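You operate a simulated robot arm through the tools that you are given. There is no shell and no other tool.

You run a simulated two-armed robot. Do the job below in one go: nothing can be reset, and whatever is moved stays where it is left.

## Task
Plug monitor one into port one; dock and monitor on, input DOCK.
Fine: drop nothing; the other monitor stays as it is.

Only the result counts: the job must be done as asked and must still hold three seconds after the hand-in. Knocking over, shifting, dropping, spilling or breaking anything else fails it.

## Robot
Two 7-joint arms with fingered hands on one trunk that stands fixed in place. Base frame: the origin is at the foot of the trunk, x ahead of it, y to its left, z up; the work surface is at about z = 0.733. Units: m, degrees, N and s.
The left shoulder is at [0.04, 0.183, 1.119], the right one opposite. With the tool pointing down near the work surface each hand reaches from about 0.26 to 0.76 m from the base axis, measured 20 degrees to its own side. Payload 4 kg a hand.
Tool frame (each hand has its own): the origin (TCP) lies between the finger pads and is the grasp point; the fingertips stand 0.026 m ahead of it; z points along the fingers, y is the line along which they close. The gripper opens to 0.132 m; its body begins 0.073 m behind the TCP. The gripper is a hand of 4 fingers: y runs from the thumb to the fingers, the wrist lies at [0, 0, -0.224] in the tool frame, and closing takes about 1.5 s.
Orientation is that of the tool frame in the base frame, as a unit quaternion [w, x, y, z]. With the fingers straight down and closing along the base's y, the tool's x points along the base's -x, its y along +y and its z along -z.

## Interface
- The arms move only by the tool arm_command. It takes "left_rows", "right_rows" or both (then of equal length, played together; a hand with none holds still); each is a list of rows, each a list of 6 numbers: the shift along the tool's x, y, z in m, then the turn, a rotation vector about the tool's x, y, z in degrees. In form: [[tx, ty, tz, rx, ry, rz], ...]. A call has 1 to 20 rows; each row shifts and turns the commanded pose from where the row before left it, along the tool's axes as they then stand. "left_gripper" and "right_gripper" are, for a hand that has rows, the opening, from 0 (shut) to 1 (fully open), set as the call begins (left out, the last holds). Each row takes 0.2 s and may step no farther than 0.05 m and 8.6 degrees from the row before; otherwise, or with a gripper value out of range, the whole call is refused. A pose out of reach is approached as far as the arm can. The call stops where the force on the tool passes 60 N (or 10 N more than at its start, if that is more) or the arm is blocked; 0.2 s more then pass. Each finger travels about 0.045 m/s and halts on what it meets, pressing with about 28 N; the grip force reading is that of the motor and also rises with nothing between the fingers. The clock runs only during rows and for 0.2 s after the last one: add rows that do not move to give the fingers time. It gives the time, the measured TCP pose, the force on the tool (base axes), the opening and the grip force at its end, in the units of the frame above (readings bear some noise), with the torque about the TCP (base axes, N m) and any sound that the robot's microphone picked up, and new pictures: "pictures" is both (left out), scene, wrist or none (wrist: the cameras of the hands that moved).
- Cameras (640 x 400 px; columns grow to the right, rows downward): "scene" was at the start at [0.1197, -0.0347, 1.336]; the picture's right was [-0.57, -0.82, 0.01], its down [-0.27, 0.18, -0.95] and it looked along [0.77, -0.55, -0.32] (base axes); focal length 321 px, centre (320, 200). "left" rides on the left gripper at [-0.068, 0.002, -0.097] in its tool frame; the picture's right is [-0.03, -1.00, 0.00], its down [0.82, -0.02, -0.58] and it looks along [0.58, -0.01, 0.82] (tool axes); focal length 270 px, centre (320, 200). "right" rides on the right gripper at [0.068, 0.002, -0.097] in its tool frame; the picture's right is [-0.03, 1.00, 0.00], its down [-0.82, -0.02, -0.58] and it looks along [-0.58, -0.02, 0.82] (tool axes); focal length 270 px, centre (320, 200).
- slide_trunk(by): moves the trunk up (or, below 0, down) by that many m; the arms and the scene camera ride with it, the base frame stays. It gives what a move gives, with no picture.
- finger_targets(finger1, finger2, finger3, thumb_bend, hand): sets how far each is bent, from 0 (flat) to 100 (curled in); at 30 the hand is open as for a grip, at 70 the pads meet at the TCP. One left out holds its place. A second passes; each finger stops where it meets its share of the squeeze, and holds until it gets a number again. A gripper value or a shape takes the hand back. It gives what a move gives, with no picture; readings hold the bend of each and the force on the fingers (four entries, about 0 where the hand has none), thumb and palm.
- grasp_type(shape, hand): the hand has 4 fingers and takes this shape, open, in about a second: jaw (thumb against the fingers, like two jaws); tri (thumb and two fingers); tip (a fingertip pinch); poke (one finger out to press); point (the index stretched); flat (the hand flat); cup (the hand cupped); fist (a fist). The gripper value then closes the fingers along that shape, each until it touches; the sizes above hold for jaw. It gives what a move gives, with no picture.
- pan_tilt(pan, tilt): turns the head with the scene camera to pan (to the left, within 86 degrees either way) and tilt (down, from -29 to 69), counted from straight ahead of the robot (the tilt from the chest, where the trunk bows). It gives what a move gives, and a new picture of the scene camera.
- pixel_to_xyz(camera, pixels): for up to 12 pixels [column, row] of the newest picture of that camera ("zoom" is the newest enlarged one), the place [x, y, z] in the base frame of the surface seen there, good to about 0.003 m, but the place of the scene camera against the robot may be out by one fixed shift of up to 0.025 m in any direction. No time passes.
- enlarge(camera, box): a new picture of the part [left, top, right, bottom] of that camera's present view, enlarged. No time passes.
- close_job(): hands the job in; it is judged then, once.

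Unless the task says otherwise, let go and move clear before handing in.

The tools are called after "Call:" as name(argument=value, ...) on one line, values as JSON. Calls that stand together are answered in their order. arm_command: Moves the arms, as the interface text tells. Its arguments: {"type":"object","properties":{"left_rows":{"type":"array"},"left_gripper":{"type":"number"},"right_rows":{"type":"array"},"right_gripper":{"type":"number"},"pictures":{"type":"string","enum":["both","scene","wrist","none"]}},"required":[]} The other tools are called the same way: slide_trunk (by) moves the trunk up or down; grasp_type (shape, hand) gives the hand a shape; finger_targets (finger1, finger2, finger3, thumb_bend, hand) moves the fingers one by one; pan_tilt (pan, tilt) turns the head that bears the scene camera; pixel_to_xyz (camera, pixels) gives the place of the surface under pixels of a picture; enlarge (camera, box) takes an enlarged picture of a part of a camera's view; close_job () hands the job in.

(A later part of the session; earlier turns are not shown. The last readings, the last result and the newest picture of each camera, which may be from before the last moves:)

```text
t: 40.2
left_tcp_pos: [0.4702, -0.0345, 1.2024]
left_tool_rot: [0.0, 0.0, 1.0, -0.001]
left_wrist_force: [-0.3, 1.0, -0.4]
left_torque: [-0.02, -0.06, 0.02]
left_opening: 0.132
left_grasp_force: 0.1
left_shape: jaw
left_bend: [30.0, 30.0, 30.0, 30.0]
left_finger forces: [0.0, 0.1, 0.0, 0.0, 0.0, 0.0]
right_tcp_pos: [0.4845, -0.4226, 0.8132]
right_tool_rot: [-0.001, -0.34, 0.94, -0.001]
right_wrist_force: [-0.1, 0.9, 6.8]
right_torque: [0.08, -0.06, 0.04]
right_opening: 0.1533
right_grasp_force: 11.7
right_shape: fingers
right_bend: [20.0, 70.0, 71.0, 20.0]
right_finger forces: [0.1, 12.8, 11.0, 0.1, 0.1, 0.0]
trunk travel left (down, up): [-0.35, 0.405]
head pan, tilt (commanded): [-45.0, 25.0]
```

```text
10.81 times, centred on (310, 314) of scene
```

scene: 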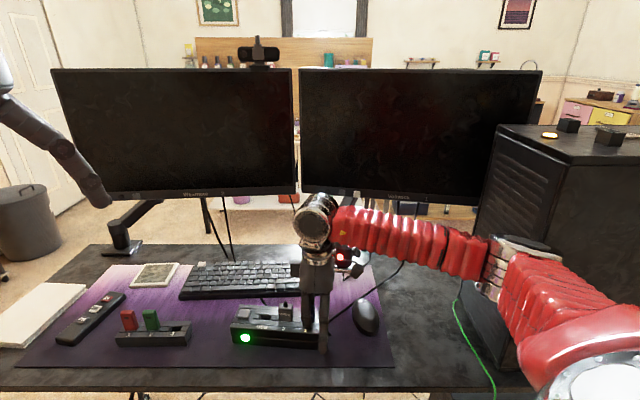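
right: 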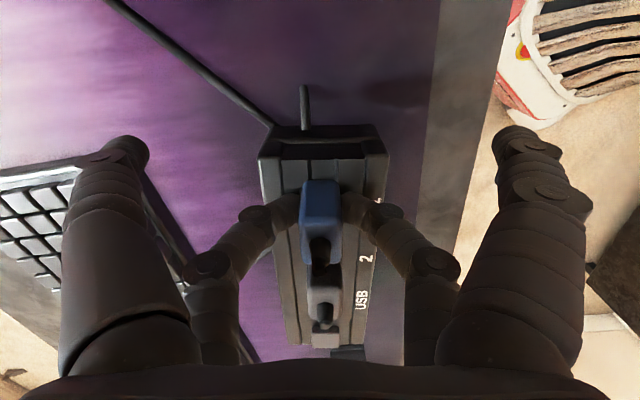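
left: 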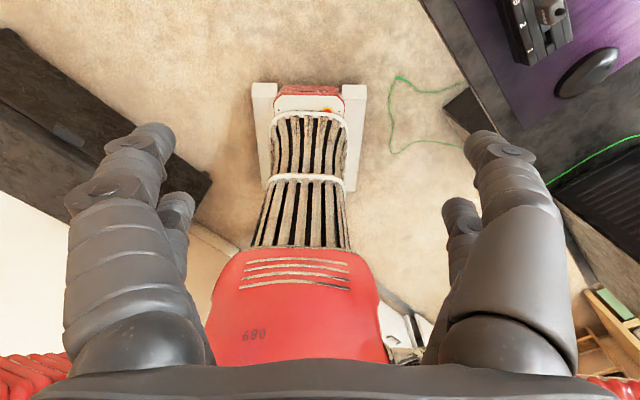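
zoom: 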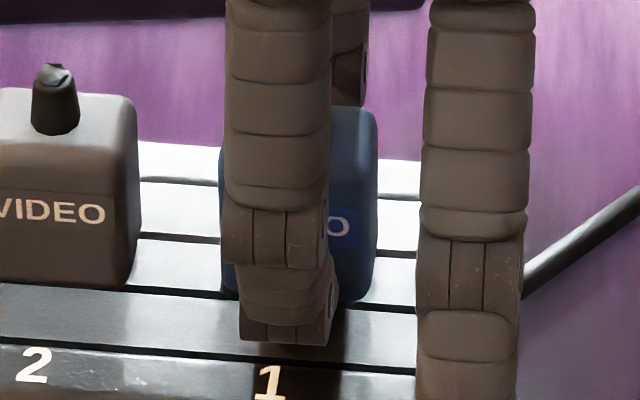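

The side force is gone and only about 7 N of light push remains. I'll open fingers 2 and 3.

Call:
finger_targets(hand="right", finger2=50, finger3=50)

Call:
arm_command(right_rows=[[0, 0, 0, 0, 0, 0], [0, 0, 0, 0, 0, 0]], pictures="both")

Call:
enlarge(camera="right", box=[240, 110, 400, 260])

Call:
enlarge(camera="scene", box=[285, 295, 335, 332])

```text
t: 41.2
left_tcp_pos: [0.4685, -0.035, 1.2026]
left_tool_rot: [0.0, 0.0, 1.0, -0.001]
left_wrist_force: [0.1, 0.1, -0.3]
left_torque: [-0.02, 0.0, 0.0]
left_opening: 0.1321
left_grasp_force: 0.1
left_shape: jaw
left_bend: [30.0, 30.0, 30.0, 30.0]
left_finger forces: [0.1, 0.0, 0.0, 0.1, 0.0, 0.1]
right_tcp_pos: [0.486, -0.4238, 0.816]
right_tool_rot: [0.001, -0.34, 0.94, -0.001]
right_wrist_force: [-0.5, 1.6, 27.0]
right_torque: [0.36, -0.37, -0.03]
right_opening: 0.1534
right_grasp_force: 13.0
right_shape: fingers
right_bend: [20.0, 66.0, 66.0, 20.0]
right_finger forces: [0.1, 14.1, 12.9, 0.0, 0.1, 0.1]
trunk travel left (down, up): [-0.35, 0.405]
head pan, tilt (commanded): [-45.0, 25.0]
```

```text
t: 41.8
left_tcp_pos: [0.4697, -0.035, 1.2042]
left_tool_rot: [-0.001, 0.0, 1.0, -0.001]
left_wrist_force: [-0.7, -0.4, 0.1]
left_torque: [0.01, -0.01, 0.01]
left_opening: 0.1319
left_grasp_force: 0.2
left_shape: jaw
left_bend: [30.0, 30.0, 30.0, 30.0]
left_finger forces: [0.0, 0.0, 0.1, 0.0, 0.0, 0.0]
right_tcp_pos: [0.4854, -0.4236, 0.8159]
right_tool_rot: [0.001, -0.34, 0.94, -0.001]
right_wrist_force: [2.0, 3.5, 28.7]
right_torque: [0.43, -0.43, 0.02]
right_opening: 0.1536
right_grasp_force: 13.7
right_shape: fingers
right_bend: [20.0, 67.0, 66.0, 20.0]
right_finger forces: [0.0, 14.5, 13.3, 0.0, 0.0, 0.0]
trunk travel left (down, up): [-0.35, 0.405]
head pan, tilt (commanded): [-45.0, 25.0]
```

scene: 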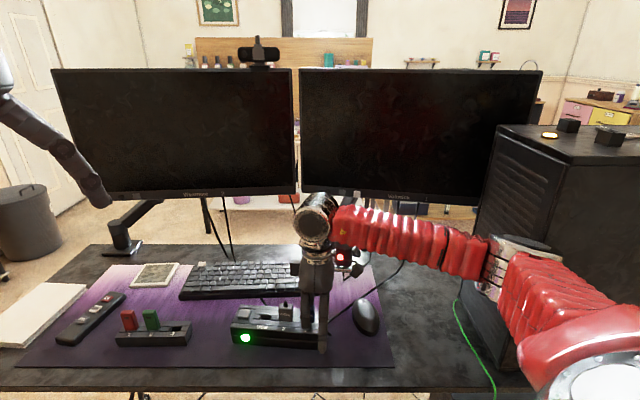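
right: 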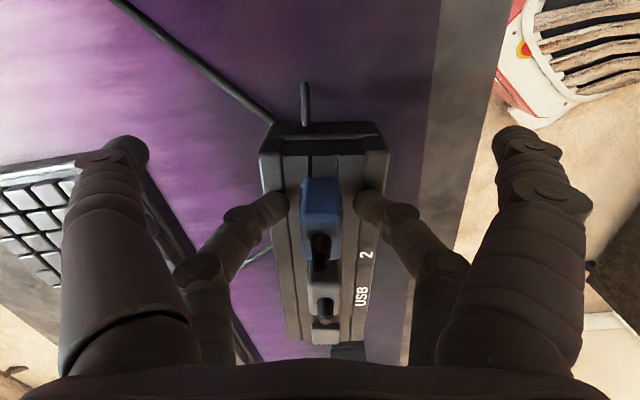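

```text
2.67 times, centred on (320, 185) of right
```

zoom: 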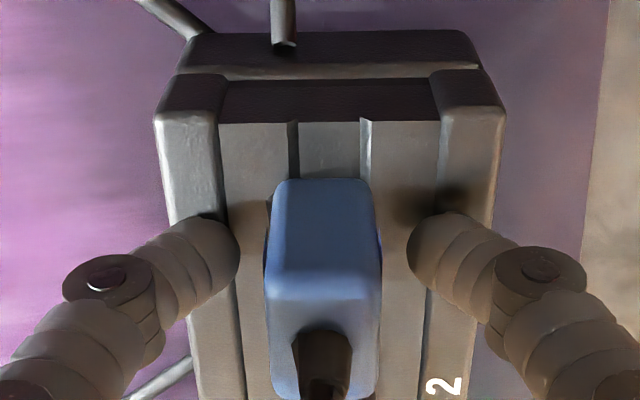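

```text
10.81 times, centred on (310, 314) of scene
```

zoom: 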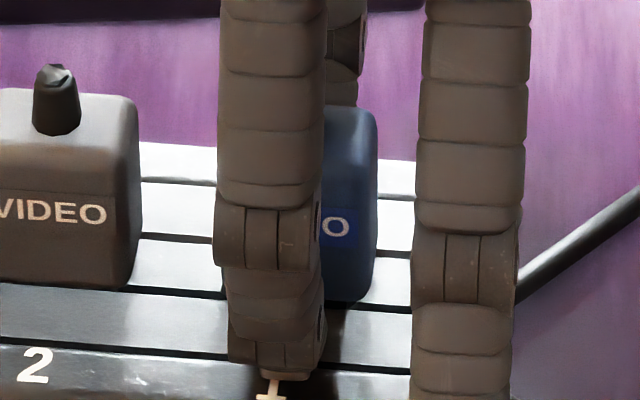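

The fingertips came down on the dock's ridges while opening (28 N at the wrist), so part of the earlier resistance may have been my own tips. I'll lift slowly to relieve them and then inspect how deep the plug sits.

Call:
arm_command(right_rows=[[0, 0, -0.002, 0, 0, 0], [0, 0, -0.003, 0, 0, 0], [0, 0, -0.005, 0, 0, 0], [0, 0, -0.01, 0, 0, 0], [0, 0, -0.02, 0, 0, 0], [0, 0, -0.03, 0, 0, 0]], pictures="both")

Call:
enlarge(camera="right", box=[240, 60, 400, 260])

Call:
enlarge(camera="scene", box=[265, 290, 335, 342])

```text
t: 43.2
left_tcp_pos: [0.4704, -0.036, 1.2029]
left_tool_rot: [-0.001, 0.0, 1.0, -0.001]
left_wrist_force: [0.3, -0.7, -0.4]
left_torque: [-0.01, 0.02, -0.01]
left_opening: 0.1317
left_grasp_force: 0.0
left_shape: jaw
left_bend: [30.0, 30.0, 30.0, 30.0]
left_finger forces: [0.0, 0.0, 0.0, 0.1, 0.1, 0.2]
right_tcp_pos: [0.485, -0.423, 0.8837]
right_tool_rot: [0.0, -0.34, 0.94, -0.001]
right_wrist_force: [0.4, -0.1, -1.2]
right_torque: [0.01, 0.0, 0.02]
right_opening: 0.1536
right_grasp_force: 0.0
right_shape: fingers
right_bend: [20.0, 50.0, 50.0, 20.0]
right_finger forces: [0.1, 0.0, 0.0, 0.1, 0.0, 0.0]
trunk travel left (down, up): [-0.35, 0.405]
head pan, tilt (commanded): [-45.0, 25.0]
```

scene: 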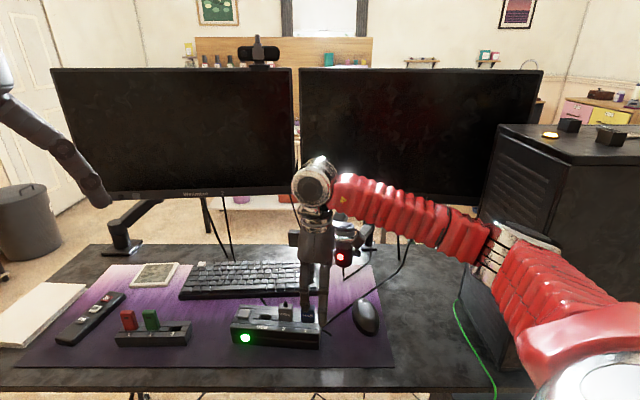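
right: 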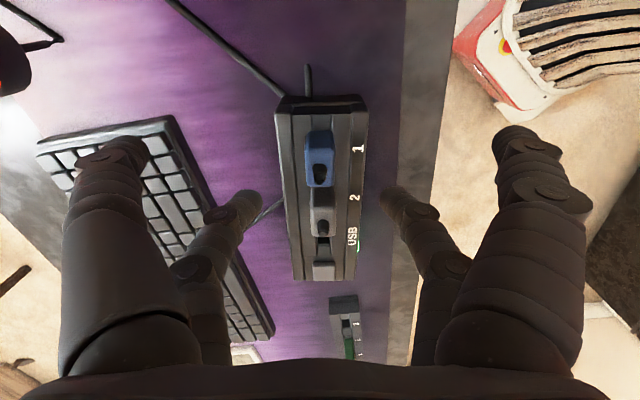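

```text
2.00 times, centred on (320, 160) of right
```

zoom: 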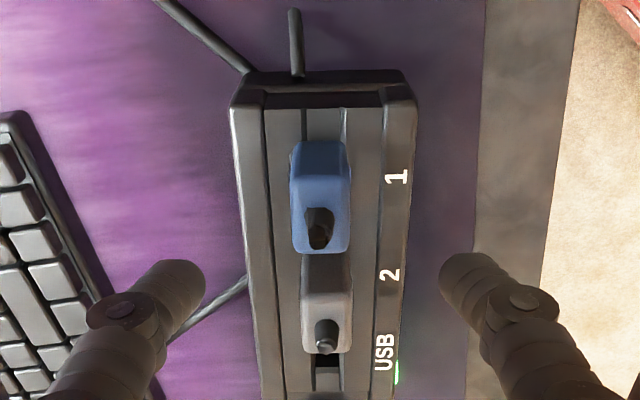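

```text
7.69 times, centred on (300, 316) of scene
```

zoom: 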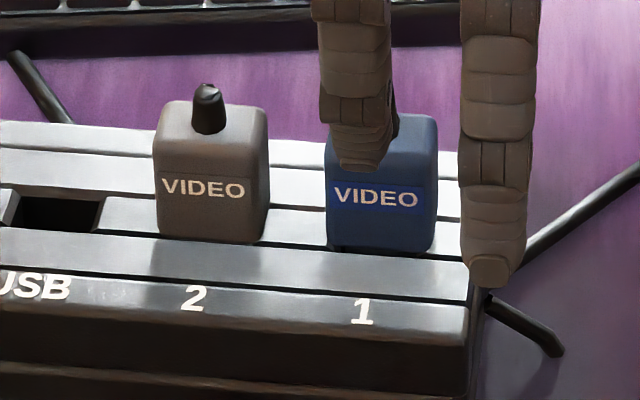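

The plug stays in port 1 next to the grey one. I'll raise the hand clear and zoom in on the plug's base to check the seating.

Call:
arm_command(right_rows=[[0, 0, -0.04, 0, 0, 0], [0, 0, -0.04, 0, 0, 0], [0, 0, -0.02, 0, 0, 0]], pictures="both")

Call:
enlarge(camera="scene", box=[275, 295, 330, 335])

Call:
enlarge(camera="right", box=[270, 90, 370, 190])

```text
t: 44.0
left_tcp_pos: [0.4687, -0.0372, 1.2026]
left_tool_rot: [0.0, 0.0, 1.0, 0.0]
left_wrist_force: [0.7, -0.6, 0.3]
left_torque: [-0.01, -0.02, 0.01]
left_opening: 0.1319
left_grasp_force: 0.0
left_shape: jaw
left_bend: [30.0, 30.0, 30.0, 30.0]
left_finger forces: [0.0, 0.1, 0.0, 0.0, 0.0, 0.0]
right_tcp_pos: [0.4842, -0.4255, 0.9818]
right_tool_rot: [-0.001, -0.34, 0.94, -0.001]
right_wrist_force: [0.2, 0.3, 0.1]
right_torque: [0.02, -0.03, 0.01]
right_opening: 0.1537
right_grasp_force: 0.1
right_shape: fingers
right_bend: [20.0, 50.0, 50.0, 20.0]
right_finger forces: [0.0, 0.1, 0.0, 0.0, 0.0, 0.0]
trunk travel left (down, up): [-0.35, 0.405]
head pan, tilt (commanded): [-45.0, 25.0]
```

scene: 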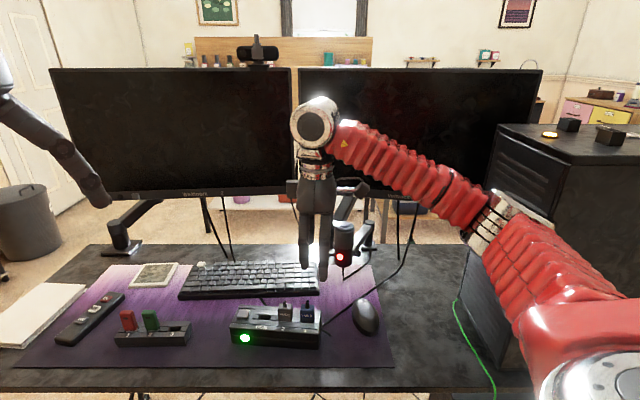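
right: 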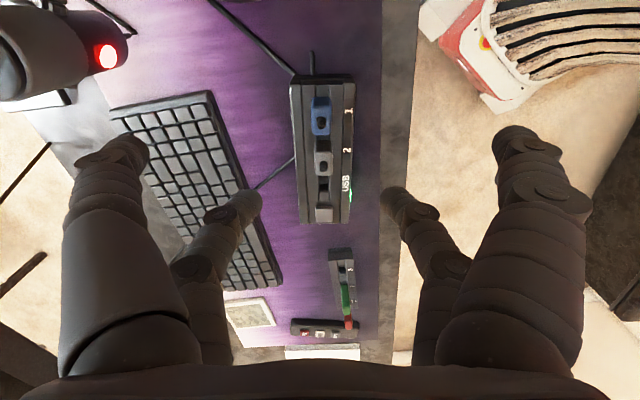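

```text
10.00 times, centred on (302, 315) of scene
```

zoom: 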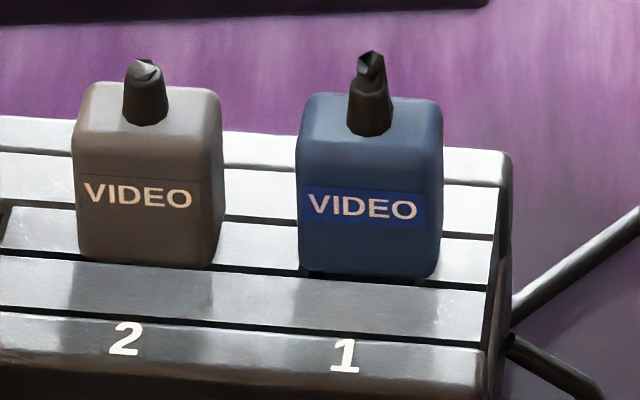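

```text
4.00 times, centred on (320, 140) of right
```

zoom: 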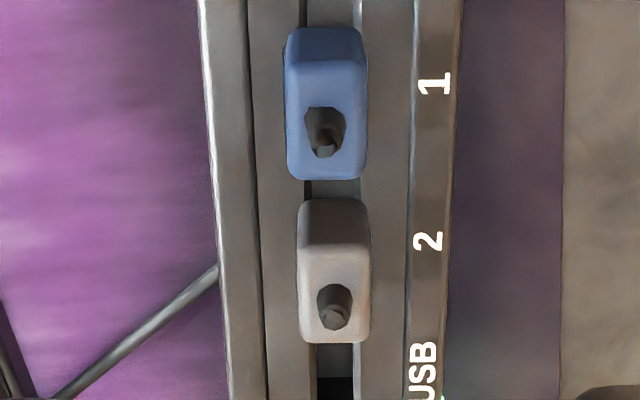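

Both plugs now stand alike, though the blue base at scene-zoom (310,273) shows a thin dark gap. I'll compare the top heights of the two plugs.

Call:
pixel_to_xyz(camera="zoom", pixels=[[295, 165], [355, 165], [295, 90], [355, 90], [325, 85], [310, 335], [362, 335], [308, 265], [362, 265], [335, 262], [388, 150], [388, 320]])

Call:
enlarge(camera="scene", box=[278, 308, 322, 330])

```text
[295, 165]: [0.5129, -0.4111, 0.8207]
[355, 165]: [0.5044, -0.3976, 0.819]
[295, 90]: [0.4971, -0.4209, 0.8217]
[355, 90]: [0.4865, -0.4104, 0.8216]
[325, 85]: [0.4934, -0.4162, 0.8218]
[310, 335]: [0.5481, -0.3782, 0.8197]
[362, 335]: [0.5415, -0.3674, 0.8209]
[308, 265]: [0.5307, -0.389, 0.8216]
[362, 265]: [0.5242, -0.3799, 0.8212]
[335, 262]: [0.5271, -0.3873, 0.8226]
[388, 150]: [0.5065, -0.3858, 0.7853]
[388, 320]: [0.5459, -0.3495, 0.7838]
```

```text
14.55 times, centred on (300, 319) of scene
```

zoom: 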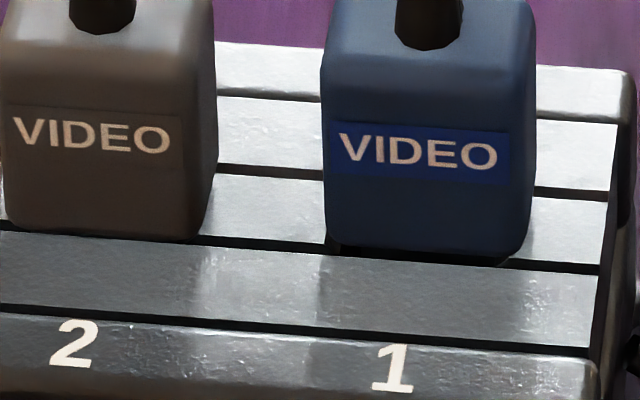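

Both plug tops read about 0.821, so the blue plug is seated level with the grey one. Next I'll form "poke", move towards monitor 1 above the mic, and tilt the tool to point at the bezel.

Call:
grasp_type(shape="poke", hand="right")

Call:
arm_command(right_rows=[[0.0041, -0.0306, -0.017, 0, 0, 0], [0.0041, -0.0306, -0.017, 0, 0, 0], [0.0041, -0.0306, -0.017, 0, 0, 0], [0.0041, -0.0306, -0.017, 0, 0, 0], [0, 0, 0, 0, 0, 6.5], [0, 0, 0, 8.33, 0, 0], [0, 0, 0, 8.33, 0, 0], [0, 0, 0, 8.33, 0, 0], [0, 0, 0, 8.33, 0, 0], [0, 0, 0, 8.33, 0, 0], [0, 0, 0, 8.33, 0, 0], [0, 0, 0, 0, 0, 0]], pictures="both")

```text
t: 44.9
left_tcp_pos: [0.4712, -0.0378, 1.2029]
left_tool_rot: [-0.001, 0.0, 1.0, 0.0]
left_wrist_force: [-0.2, 0.0, -0.2]
left_torque: [0.0, -0.01, 0.02]
left_opening: 0.1319
left_grasp_force: 0.0
left_shape: jaw
left_bend: [30.0, 30.0, 30.0, 30.0]
left_finger forces: [0.1, 0.1, 0.1, 0.0, 0.0, 0.1]
right_tcp_pos: [0.4852, -0.4252, 0.9829]
right_tool_rot: [0.0, -0.341, 0.94, 0.0]
right_wrist_force: [0.8, -0.4, 0.7]
right_torque: [-0.01, -0.02, 0.03]
right_opening: 0.0001
right_grasp_force: 0.1
right_shape: poke
right_bend: [100.0, 100.0, 100.0, 34.0]
right_finger forces: [0.1, 0.0, 0.1, 0.1, 0.1, 0.1]
trunk travel left (down, up): [-0.35, 0.405]
head pan, tilt (commanded): [-45.0, 25.0]
```

```text
t: 47.5
left_tcp_pos: [0.4719, -0.0304, 1.2028]
left_tool_rot: [-0.001, 0.0, 1.0, -0.003]
left_wrist_force: [-0.2, -0.1, -0.5]
left_torque: [0.02, 0.03, -0.01]
left_opening: 0.1319
left_grasp_force: 0.2
left_shape: jaw
left_bend: [30.0, 30.0, 30.0, 30.0]
left_finger forces: [0.0, 0.0, 0.1, 0.0, 0.0, 0.1]
right_tcp_pos: [0.5511, -0.5246, 1.0536]
right_tool_rot: [0.12, -0.259, 0.867, -0.408]
right_wrist_force: [-0.4, 0.2, 0.0]
right_torque: [0.02, 0.03, 0.01]
right_opening: 0.0
right_grasp_force: 0.1
right_shape: poke
right_bend: [100.0, 100.0, 100.0, 34.0]
right_finger forces: [0.0, 0.0, 0.0, 0.0, 0.0, 0.1]
trunk travel left (down, up): [-0.35, 0.405]
head pan, tilt (commanded): [-45.0, 25.0]
```

scene: 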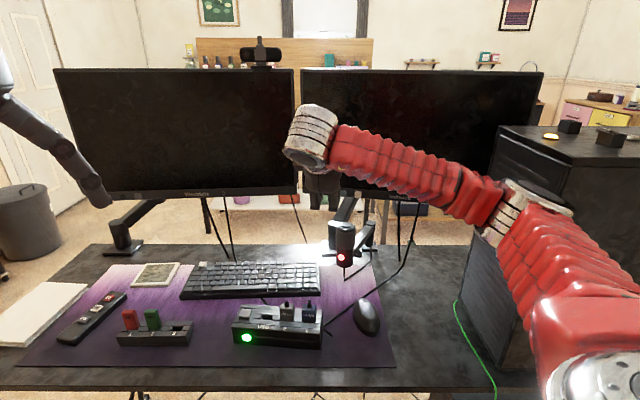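
right: 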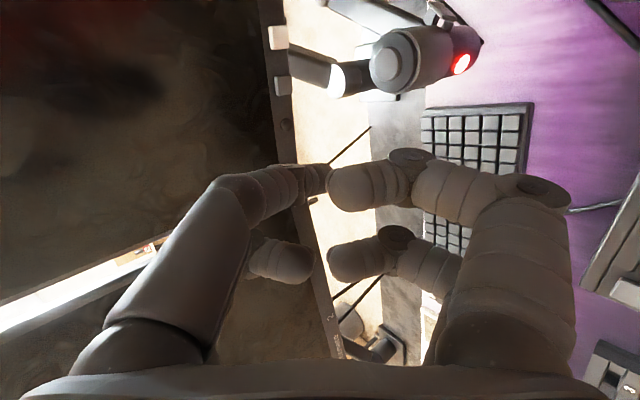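

The wrist camera now shows the bezel with the white button at (278,38), the dark button at (281,86) and the LED at (286,125). I'll measure them and zoom in.

Call:
pixel_to_xyz(camera="right", pixels=[[279, 38], [281, 86], [286, 125], [268, 60], [265, 40], [272, 100], [400, 60], [200, 60], [150, 150]])

Call:
enlarge(camera="right", box=[230, 0, 350, 160])

```text
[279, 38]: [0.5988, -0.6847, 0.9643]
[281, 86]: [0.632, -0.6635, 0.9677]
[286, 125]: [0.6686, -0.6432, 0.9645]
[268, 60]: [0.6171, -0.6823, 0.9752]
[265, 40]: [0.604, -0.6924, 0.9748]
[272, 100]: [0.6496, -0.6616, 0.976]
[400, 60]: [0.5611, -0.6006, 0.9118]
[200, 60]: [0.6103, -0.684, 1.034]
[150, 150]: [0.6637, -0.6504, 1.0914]
```

```text
2.50 times, centred on (290, 80) of right
```

zoom: 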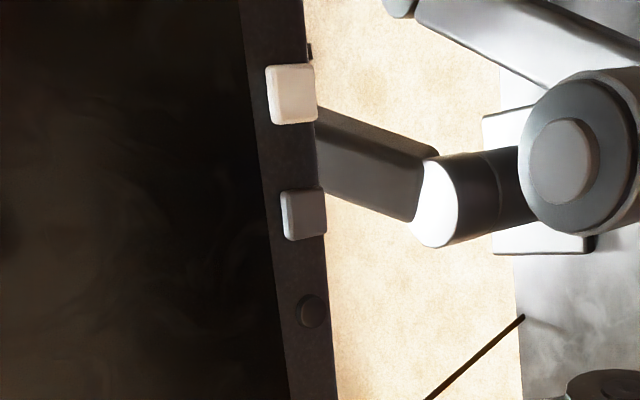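

Right-camera positions: white (0.599,-0.685,0.964), dark (0.632,-0.664,0.966), LED (0.669,-0.643,0.965), and the tool's x already runs along the bezel. I'll bring the poke tip to about 20 mm in front of the dark button.

Call:
arm_command(right_rows=[[0.0016, -0.0052, 0.0347, 0, 0, 0], [0.0016, -0.0052, 0.0347, 0, 0, 0], [0.0016, -0.0052, 0.0347, 0, 0, 0], [0.0016, -0.0052, 0.0345, 0, 0, 0], [0, 0, 0, 0, 0, 0]], pictures="both")

Call:
enlarge(camera="right", box=[200, 40, 400, 220])

Call:
enlarge(camera="scene", box=[290, 140, 420, 230])

```text
t: 48.7
left_tcp_pos: [0.4719, -0.0375, 1.2011]
left_tool_rot: [-0.001, -0.001, 1.0, 0.0]
left_wrist_force: [-0.6, -0.1, 0.2]
left_torque: [0.0, 0.01, 0.01]
left_opening: 0.1321
left_grasp_force: 0.0
left_shape: jaw
left_bend: [30.0, 30.0, 30.0, 30.0]
left_finger forces: [0.0, 0.0, 0.0, 0.1, 0.0, 0.0]
right_tcp_pos: [0.6103, -0.6349, 0.9756]
right_tool_rot: [0.119, -0.26, 0.869, -0.404]
right_wrist_force: [0.1, -0.5, 0.4]
right_torque: [0.01, 0.0, -0.01]
right_opening: 0.0
right_grasp_force: 0.0
right_shape: poke
right_bend: [100.0, 100.0, 100.0, 34.0]
right_finger forces: [0.1, 0.0, 0.0, 0.0, 0.1, 0.1]
trunk travel left (down, up): [-0.35, 0.405]
head pan, tilt (commanded): [-45.0, 25.0]
```

scene: 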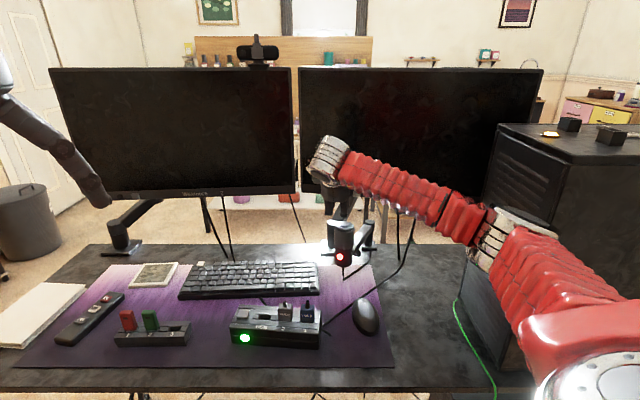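
right: 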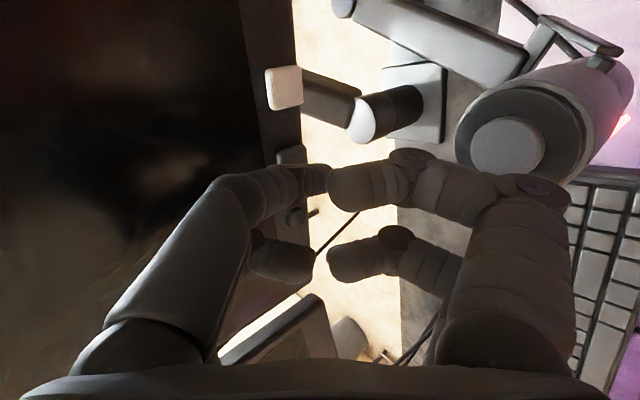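

```text
2.22 times, centred on (300, 130) of right
```

zoom: 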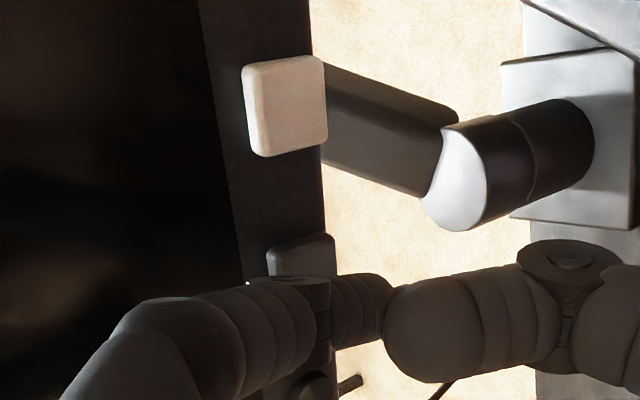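

```text
4.44 times, centred on (355, 185) of scene
```

zoom: 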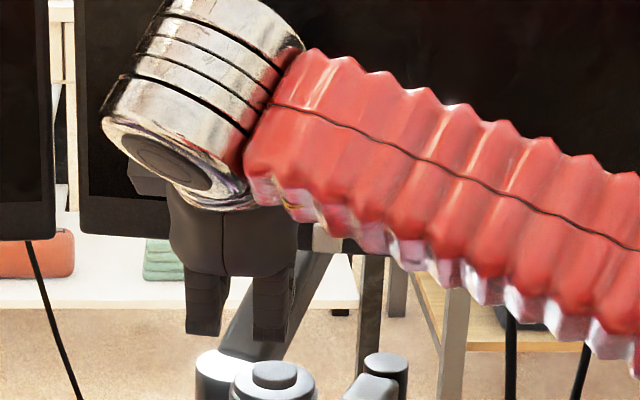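

The tip is about 15 mm from the dark button, but roughly 5 mm low and 4 mm too far along +x. I'll correct that and advance 10 mm along the bezel normal.

Call:
arm_command(right_rows=[[-0.0042, -0.0041, -0.0035, 0, 0, 0], [0, 0, 0, 0, 0, 0], [-0.0001, -0.0032, 0.0039, 0, 0, 0], [-0.0001, -0.0032, 0.0039, 0, 0, 0], [0, 0, 0, 0, 0, 0], [0, 0, 0, 0, 0, 0]], pictures="both")

Call:
enlarge(camera="right", box=[220, 80, 380, 220])

Call:
enlarge(camera="scene", box=[290, 160, 400, 220])

```text
t: 50.1
left_tcp_pos: [0.4704, -0.0382, 1.2022]
left_tool_rot: [-0.001, 0.0, 1.0, 0.0]
left_wrist_force: [-0.6, 0.0, -0.2]
left_torque: [0.01, 0.0, 0.01]
left_opening: 0.1321
left_grasp_force: 0.1
left_shape: jaw
left_bend: [30.0, 30.0, 30.0, 30.0]
left_finger forces: [0.1, 0.0, 0.0, 0.0, 0.1, 0.0]
right_tcp_pos: [0.6209, -0.6394, 0.9828]
right_tool_rot: [0.121, -0.26, 0.868, -0.405]
right_wrist_force: [-0.4, -0.4, -0.3]
right_torque: [-0.02, 0.0, -0.01]
right_opening: 0.0
right_grasp_force: 0.1
right_shape: poke
right_bend: [100.0, 100.0, 100.0, 34.0]
right_finger forces: [0.1, 0.0, 0.0, 0.0, 0.0, 0.0]
trunk travel left (down, up): [-0.35, 0.405]
head pan, tilt (commanded): [-45.0, 25.0]
```

scene: 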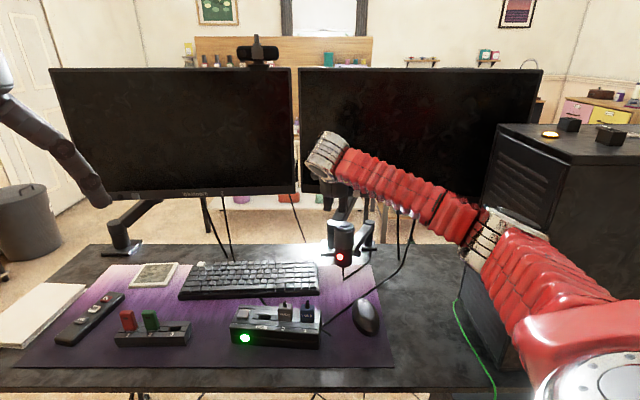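
right: 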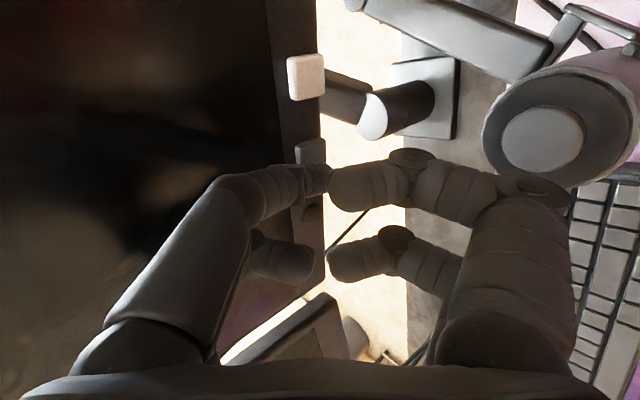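

```text
2.86 times, centred on (300, 150) of right
```

zoom: 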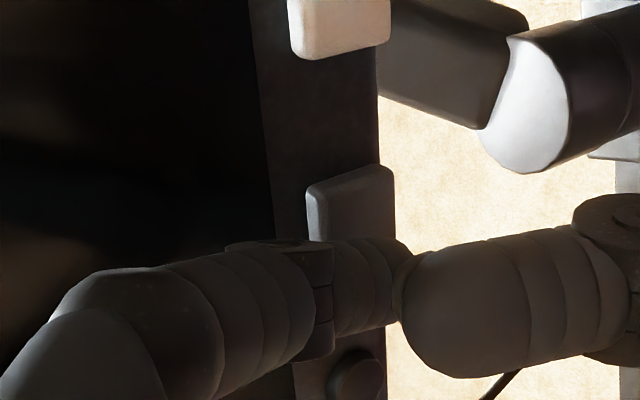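

```text
5.82 times, centred on (345, 190) of scene
```

zoom: 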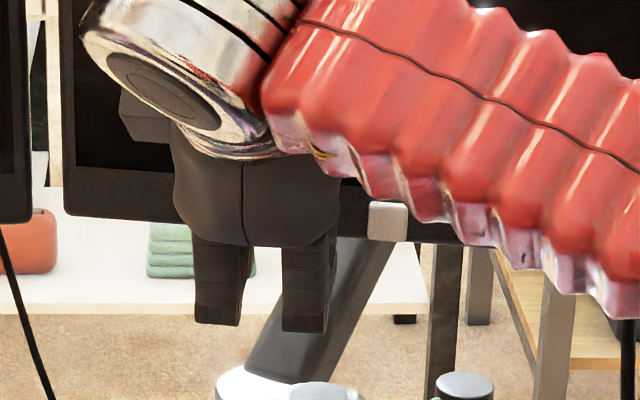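

The tip is close, but the dark button at right-zoom (351,205) looks a little further along +x than my estimate. I'll re-measure it from this nearer view.

Call:
pixel_to_xyz(camera="right", pixels=[[311, 150], [304, 146], [321, 150], [311, 142], [307, 88], [316, 160], [313, 212], [318, 178], [325, 182], [300, 195], [309, 158], [298, 165]])

Call:
enlarge(camera="right", box=[280, 120, 350, 220])

```text
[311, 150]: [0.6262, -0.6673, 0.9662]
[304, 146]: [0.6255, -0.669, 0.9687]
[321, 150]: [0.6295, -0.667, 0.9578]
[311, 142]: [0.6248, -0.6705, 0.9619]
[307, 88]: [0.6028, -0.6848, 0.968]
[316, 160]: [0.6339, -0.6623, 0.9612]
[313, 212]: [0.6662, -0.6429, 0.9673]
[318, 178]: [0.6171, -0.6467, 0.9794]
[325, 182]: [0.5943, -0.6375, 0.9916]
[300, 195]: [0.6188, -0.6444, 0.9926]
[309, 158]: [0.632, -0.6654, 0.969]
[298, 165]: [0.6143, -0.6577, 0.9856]
```

```text
4.00 times, centred on (315, 170) of right
```

zoom: 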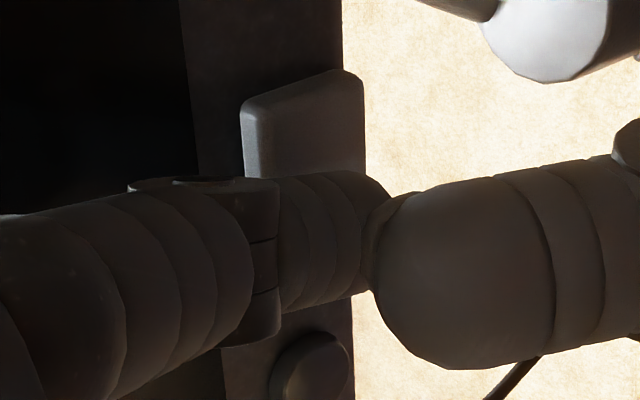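

The button is about 18 mm wide, centred near (0.632,-0.664,0.966), and my tip is a few millimetres high and towards the LED. I'll correct by 3 mm each way and press in small steps along the normal.

Call:
arm_command(right_rows=[[0.003, 0.0023, 0.0019, 0, 0, 0], [0, -0.0013, 0.0015, 0, 0, 0], [0, -0.0013, 0.0015, 0, 0, 0], [0, 0, 0, 0, 0, 0]], pictures="wrist")

Call:
enlarge(camera="right", box=[280, 120, 350, 220])

```text
t: 51.1
left_tcp_pos: [0.4703, -0.0378, 1.2012]
left_tool_rot: [0.0, 0.0, 1.0, 0.0]
left_wrist_force: [0.0, -0.6, -0.4]
left_torque: [0.0, -0.01, -0.04]
left_opening: 0.1321
left_grasp_force: 0.1
left_shape: jaw
left_bend: [30.0, 30.0, 30.0, 30.0]
left_finger forces: [0.0, 0.0, 0.0, 0.1, 0.1, 0.0]
right_tcp_pos: [0.6199, -0.6444, 0.9795]
right_tool_rot: [0.121, -0.26, 0.868, -0.405]
right_wrist_force: [0.1, -0.1, 0.5]
right_torque: [0.0, 0.0, -0.01]
right_opening: 0.0
right_grasp_force: 0.0
right_shape: poke
right_bend: [100.0, 100.0, 100.0, 34.0]
right_finger forces: [0.0, 0.0, 0.0, 0.1, 0.0, 0.0]
trunk travel left (down, up): [-0.35, 0.405]
head pan, tilt (commanded): [-45.0, 25.0]
```

right: 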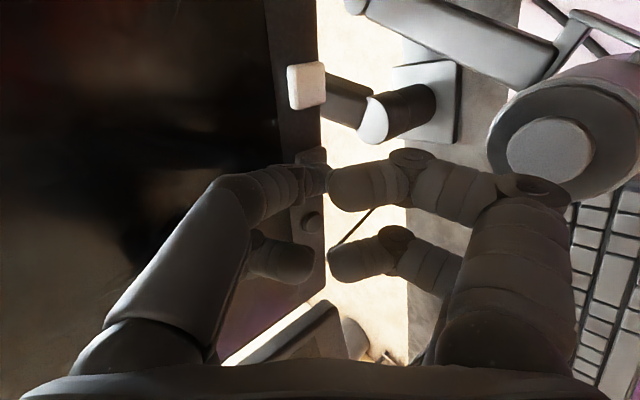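

```text
4.00 times, centred on (315, 170) of right
```

zoom: 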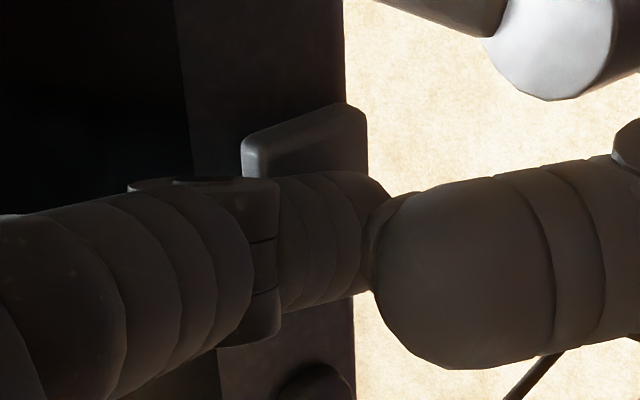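

The tip is now about 1–2 mm from the button's centre. I'll advance 1 mm at a time.

Call:
arm_command(right_rows=[[0, -0.00064, 0.00077, 0, 0, 0], [0, -0.00064, 0.00077, 0, 0, 0], [0, -0.00064, 0.00077, 0, 0, 0], [0, -0.00064, 0.00077, 0, 0, 0], [0, 0, 0, 0, 0, 0]], pictures="both")

Call:
enlarge(camera="right", box=[280, 120, 350, 240])

```text
t: 52.3
left_tcp_pos: [0.4706, -0.0369, 1.2027]
left_tool_rot: [-0.001, 0.0, 1.0, 0.0]
left_wrist_force: [-0.4, -0.5, 0.4]
left_torque: [0.03, 0.02, 0.01]
left_opening: 0.1317
left_grasp_force: 0.1
left_shape: jaw
left_bend: [30.0, 30.0, 30.0, 30.0]
left_finger forces: [0.0, 0.0, 0.0, 0.1, 0.1, 0.0]
right_tcp_pos: [0.6222, -0.6468, 0.9779]
right_tool_rot: [0.121, -0.261, 0.868, -0.405]
right_wrist_force: [-1.5, 3.1, -0.7]
right_torque: [0.03, 0.03, 0.0]
right_opening: 0.0001
right_grasp_force: 0.1
right_shape: poke
right_bend: [100.0, 100.0, 100.0, 34.0]
right_finger forces: [0.0, 0.0, 0.0, 0.0, 3.3, 0.0]
trunk travel left (down, up): [-0.35, 0.405]
head pan, tilt (commanded): [-45.0, 25.0]
heard: click
```

scene: 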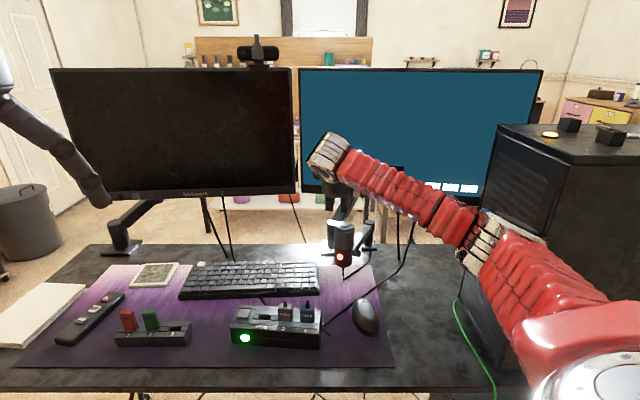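
right: 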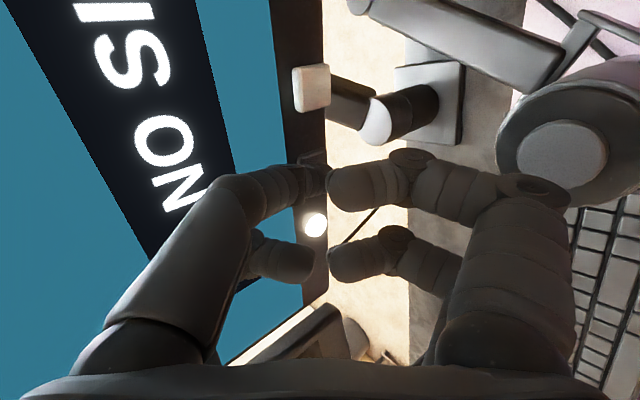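

```text
3.33 times, centred on (315, 180) of right
```

zoom: 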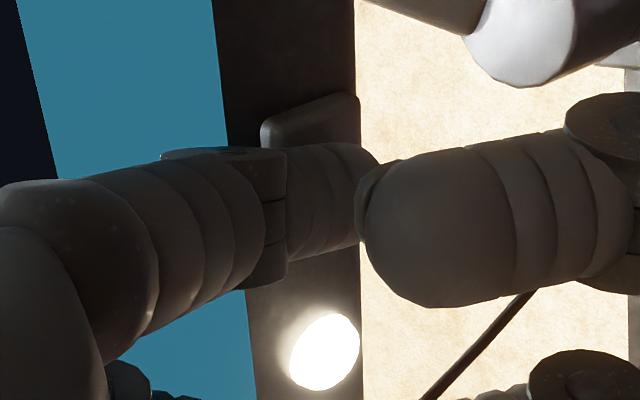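

A click, the LED lit, and monitor 1's screen came on showing "NO SI…". I'll back off along the normal and read the screen.

Call:
arm_command(right_rows=[[0, 0.0064, -0.0077, 0, 0, 0], [0, 0.019, -0.023, 0, 0, 0], [0, 0.019, -0.023, 0, 0, 0], [0, 0.01, -0.04, 0, 0, 0], [0, 0, 0, 0, 0, 0]], pictures="both")

Call:
enlarge(camera="scene", box=[290, 60, 550, 210])

Call:
enlarge(camera="right", box=[0, 0, 320, 300])

```text
t: 53.5
left_tcp_pos: [0.4705, -0.0323, 1.2025]
left_tool_rot: [0.001, 0.0, 1.0, -0.003]
left_wrist_force: [-0.6, 0.1, -0.2]
left_torque: [0.0, 0.0, 0.0]
left_opening: 0.1318
left_grasp_force: 0.1
left_shape: jaw
left_bend: [30.0, 30.0, 30.0, 30.0]
left_finger forces: [0.0, 0.0, 0.1, 0.0, 0.1, 0.1]
right_tcp_pos: [0.5624, -0.551, 1.0001]
right_tool_rot: [0.12, -0.26, 0.868, -0.407]
right_wrist_force: [-0.4, 0.1, 0.8]
right_torque: [0.03, -0.01, 0.03]
right_opening: 0.0
right_grasp_force: 0.1
right_shape: poke
right_bend: [100.0, 100.0, 100.0, 34.0]
right_finger forces: [0.1, 0.0, 0.0, 0.1, 0.1, 0.0]
trunk travel left (down, up): [-0.35, 0.405]
head pan, tilt (commanded): [-45.0, 25.0]
```

scene: 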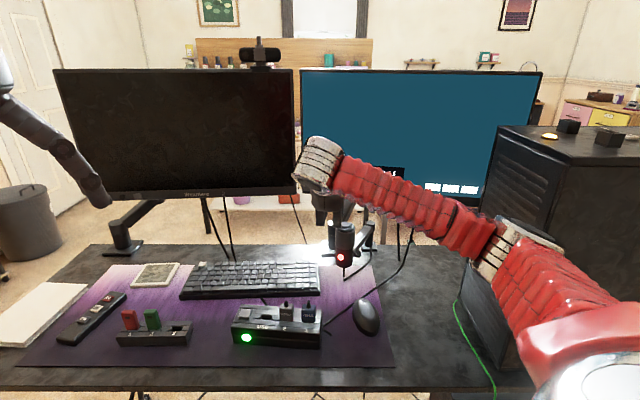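
right: 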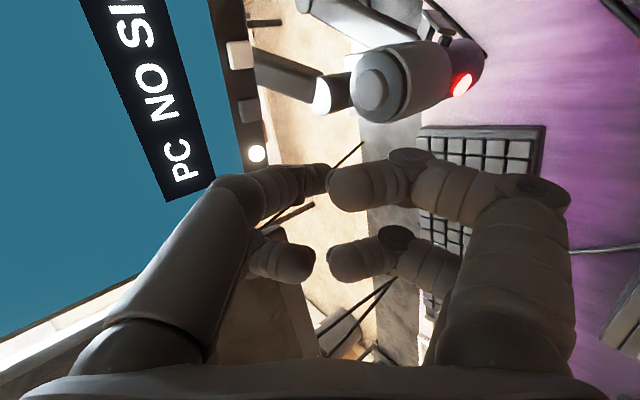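

```text
2.46 times, centred on (420, 135) of scene
```

zoom: 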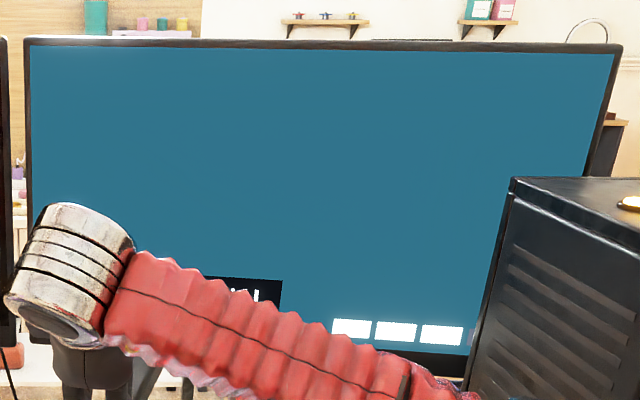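

```text
1.33 times, centred on (160, 150) of right
```

zoom: 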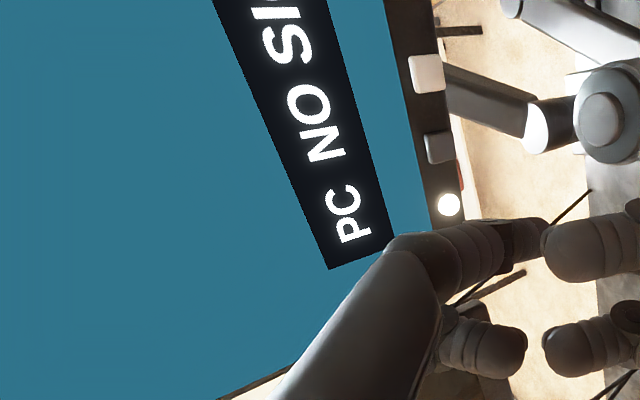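

The banner reads "PC NO SIGNAL", so the input must be switched to DOCK. I'll zoom in on the three white boxes at scene (433,187)-(470,190).

Call:
enlarge(camera="scene", box=[415, 175, 490, 205])

Call:
enlarge(camera="scene", box=[360, 155, 420, 190])

Call:
enlarge(camera="scene", box=[270, 295, 335, 340])

```text
8.53 times, centred on (452, 190) of scene
```

zoom: 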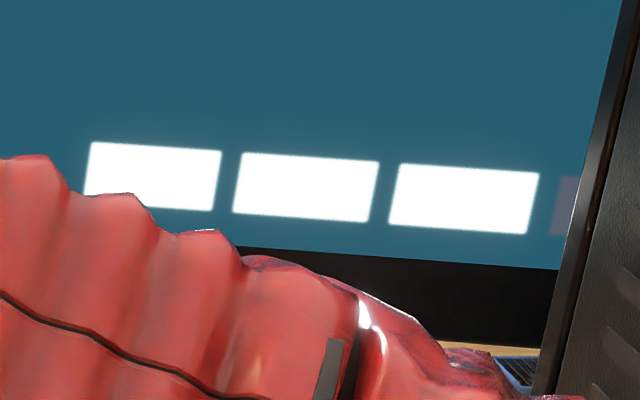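

```text
10.67 times, centred on (390, 172) of scene
```

zoom: 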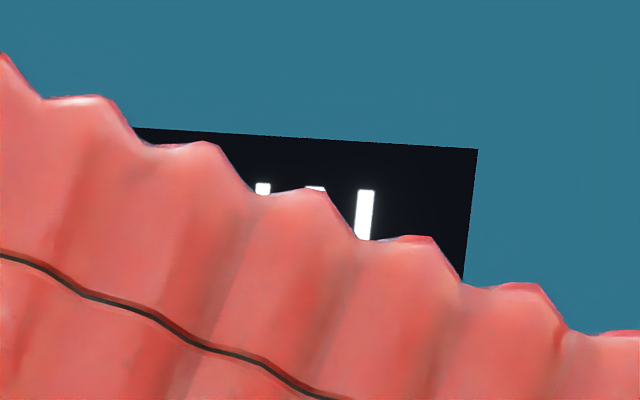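

```text
8.89 times, centred on (302, 318) of scene
```

zoom: 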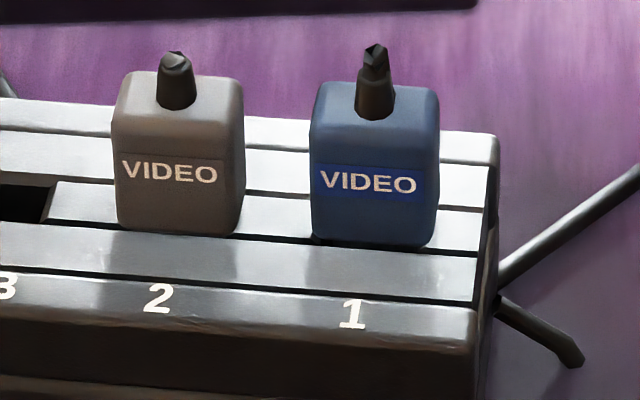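

The white boxes look like a level bar (three lit, a fourth dim), and the banner's input is PC. I'll try the white bezel button, which acts on monitor 1 only: shift 39 mm along the bezel and approach it.

Call:
arm_command(right_rows=[[0.0397, 0, 0, 0, 0, 0], [0, -0.014, 0.0263, 0, 0, 0], [0, -0.014, 0.0263, 0, 0, 0], [0, -0.0139, 0.0262, 0, 0, 0], [0, 0, 0, 0, 0, 0], [0, 0, 0, 0, 0, 0]], pictures="both")

Call:
enlarge(camera="right", box=[240, 80, 380, 220])

```text
t: 55.1
left_tcp_pos: [0.4798, -0.025, 1.1981]
left_tool_rot: [-0.005, 0.001, 1.0, -0.007]
left_wrist_force: [0.3, 0.1, 0.8]
left_torque: [-0.03, -0.02, -0.01]
left_opening: 0.132
left_grasp_force: 0.1
left_shape: jaw
left_bend: [30.0, 30.0, 30.0, 30.0]
left_finger forces: [0.1, 0.1, 0.1, 0.0, 0.0, 0.1]
right_tcp_pos: [0.5983, -0.623, 0.9637]
right_tool_rot: [0.122, -0.276, 0.869, -0.392]
right_wrist_force: [-0.1, 0.6, -0.7]
right_torque: [-0.05, -0.02, 0.0]
right_opening: 0.0
right_grasp_force: 0.0
right_shape: poke
right_bend: [100.0, 100.0, 100.0, 34.0]
right_finger forces: [0.0, 0.0, 0.0, 0.0, 0.0, 0.1]
trunk travel left (down, up): [-0.35, 0.405]
head pan, tilt (commanded): [-45.0, 25.0]
stopped in row 6 (right hand): the arm was blocked; the commanded pose is now the measured one
```

scene: 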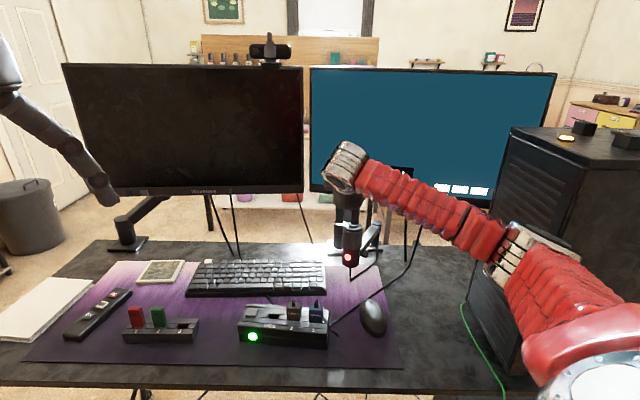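
right: 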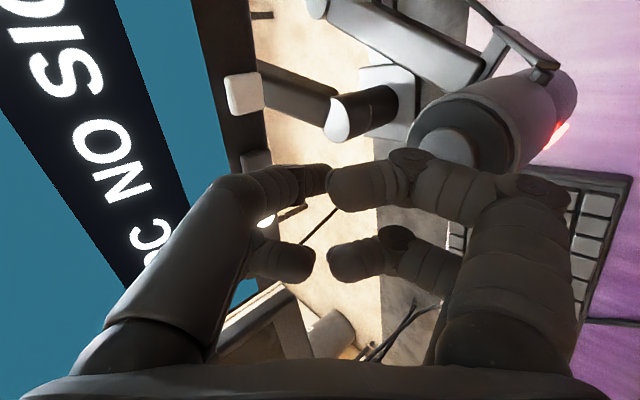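

```text
2.86 times, centred on (310, 150) of right
```

zoom: 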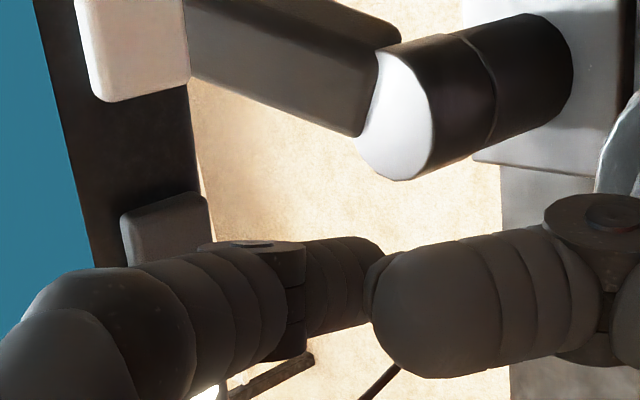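

The call stopped because the arm was blocked, with no force at the wrist, so the elbow near scene (515,250) may be against the PC case. I'll look closely before moving anything.

Call:
enlarge(camera="scene", box=[440, 100, 640, 380])

Call:
pixel_to_xyz(camera="scene", pixels=[[512, 132], [500, 190], [494, 220], [480, 300], [515, 240], [530, 245], [510, 260], [545, 260], [500, 370], [600, 150], [560, 250], [475, 330]])

```text
1.43 times, centred on (540, 240) of scene
```

zoom: 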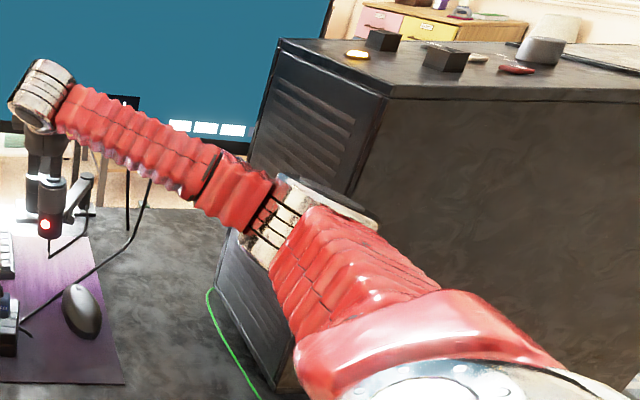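

```text
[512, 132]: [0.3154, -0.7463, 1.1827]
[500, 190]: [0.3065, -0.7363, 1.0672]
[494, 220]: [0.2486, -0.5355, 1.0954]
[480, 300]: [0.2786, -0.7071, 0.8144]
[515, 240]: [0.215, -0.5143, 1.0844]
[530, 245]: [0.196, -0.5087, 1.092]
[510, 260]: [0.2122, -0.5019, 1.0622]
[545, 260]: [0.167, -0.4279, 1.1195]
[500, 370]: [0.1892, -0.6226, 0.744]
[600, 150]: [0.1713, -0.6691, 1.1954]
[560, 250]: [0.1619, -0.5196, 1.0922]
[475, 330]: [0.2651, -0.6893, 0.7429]
```

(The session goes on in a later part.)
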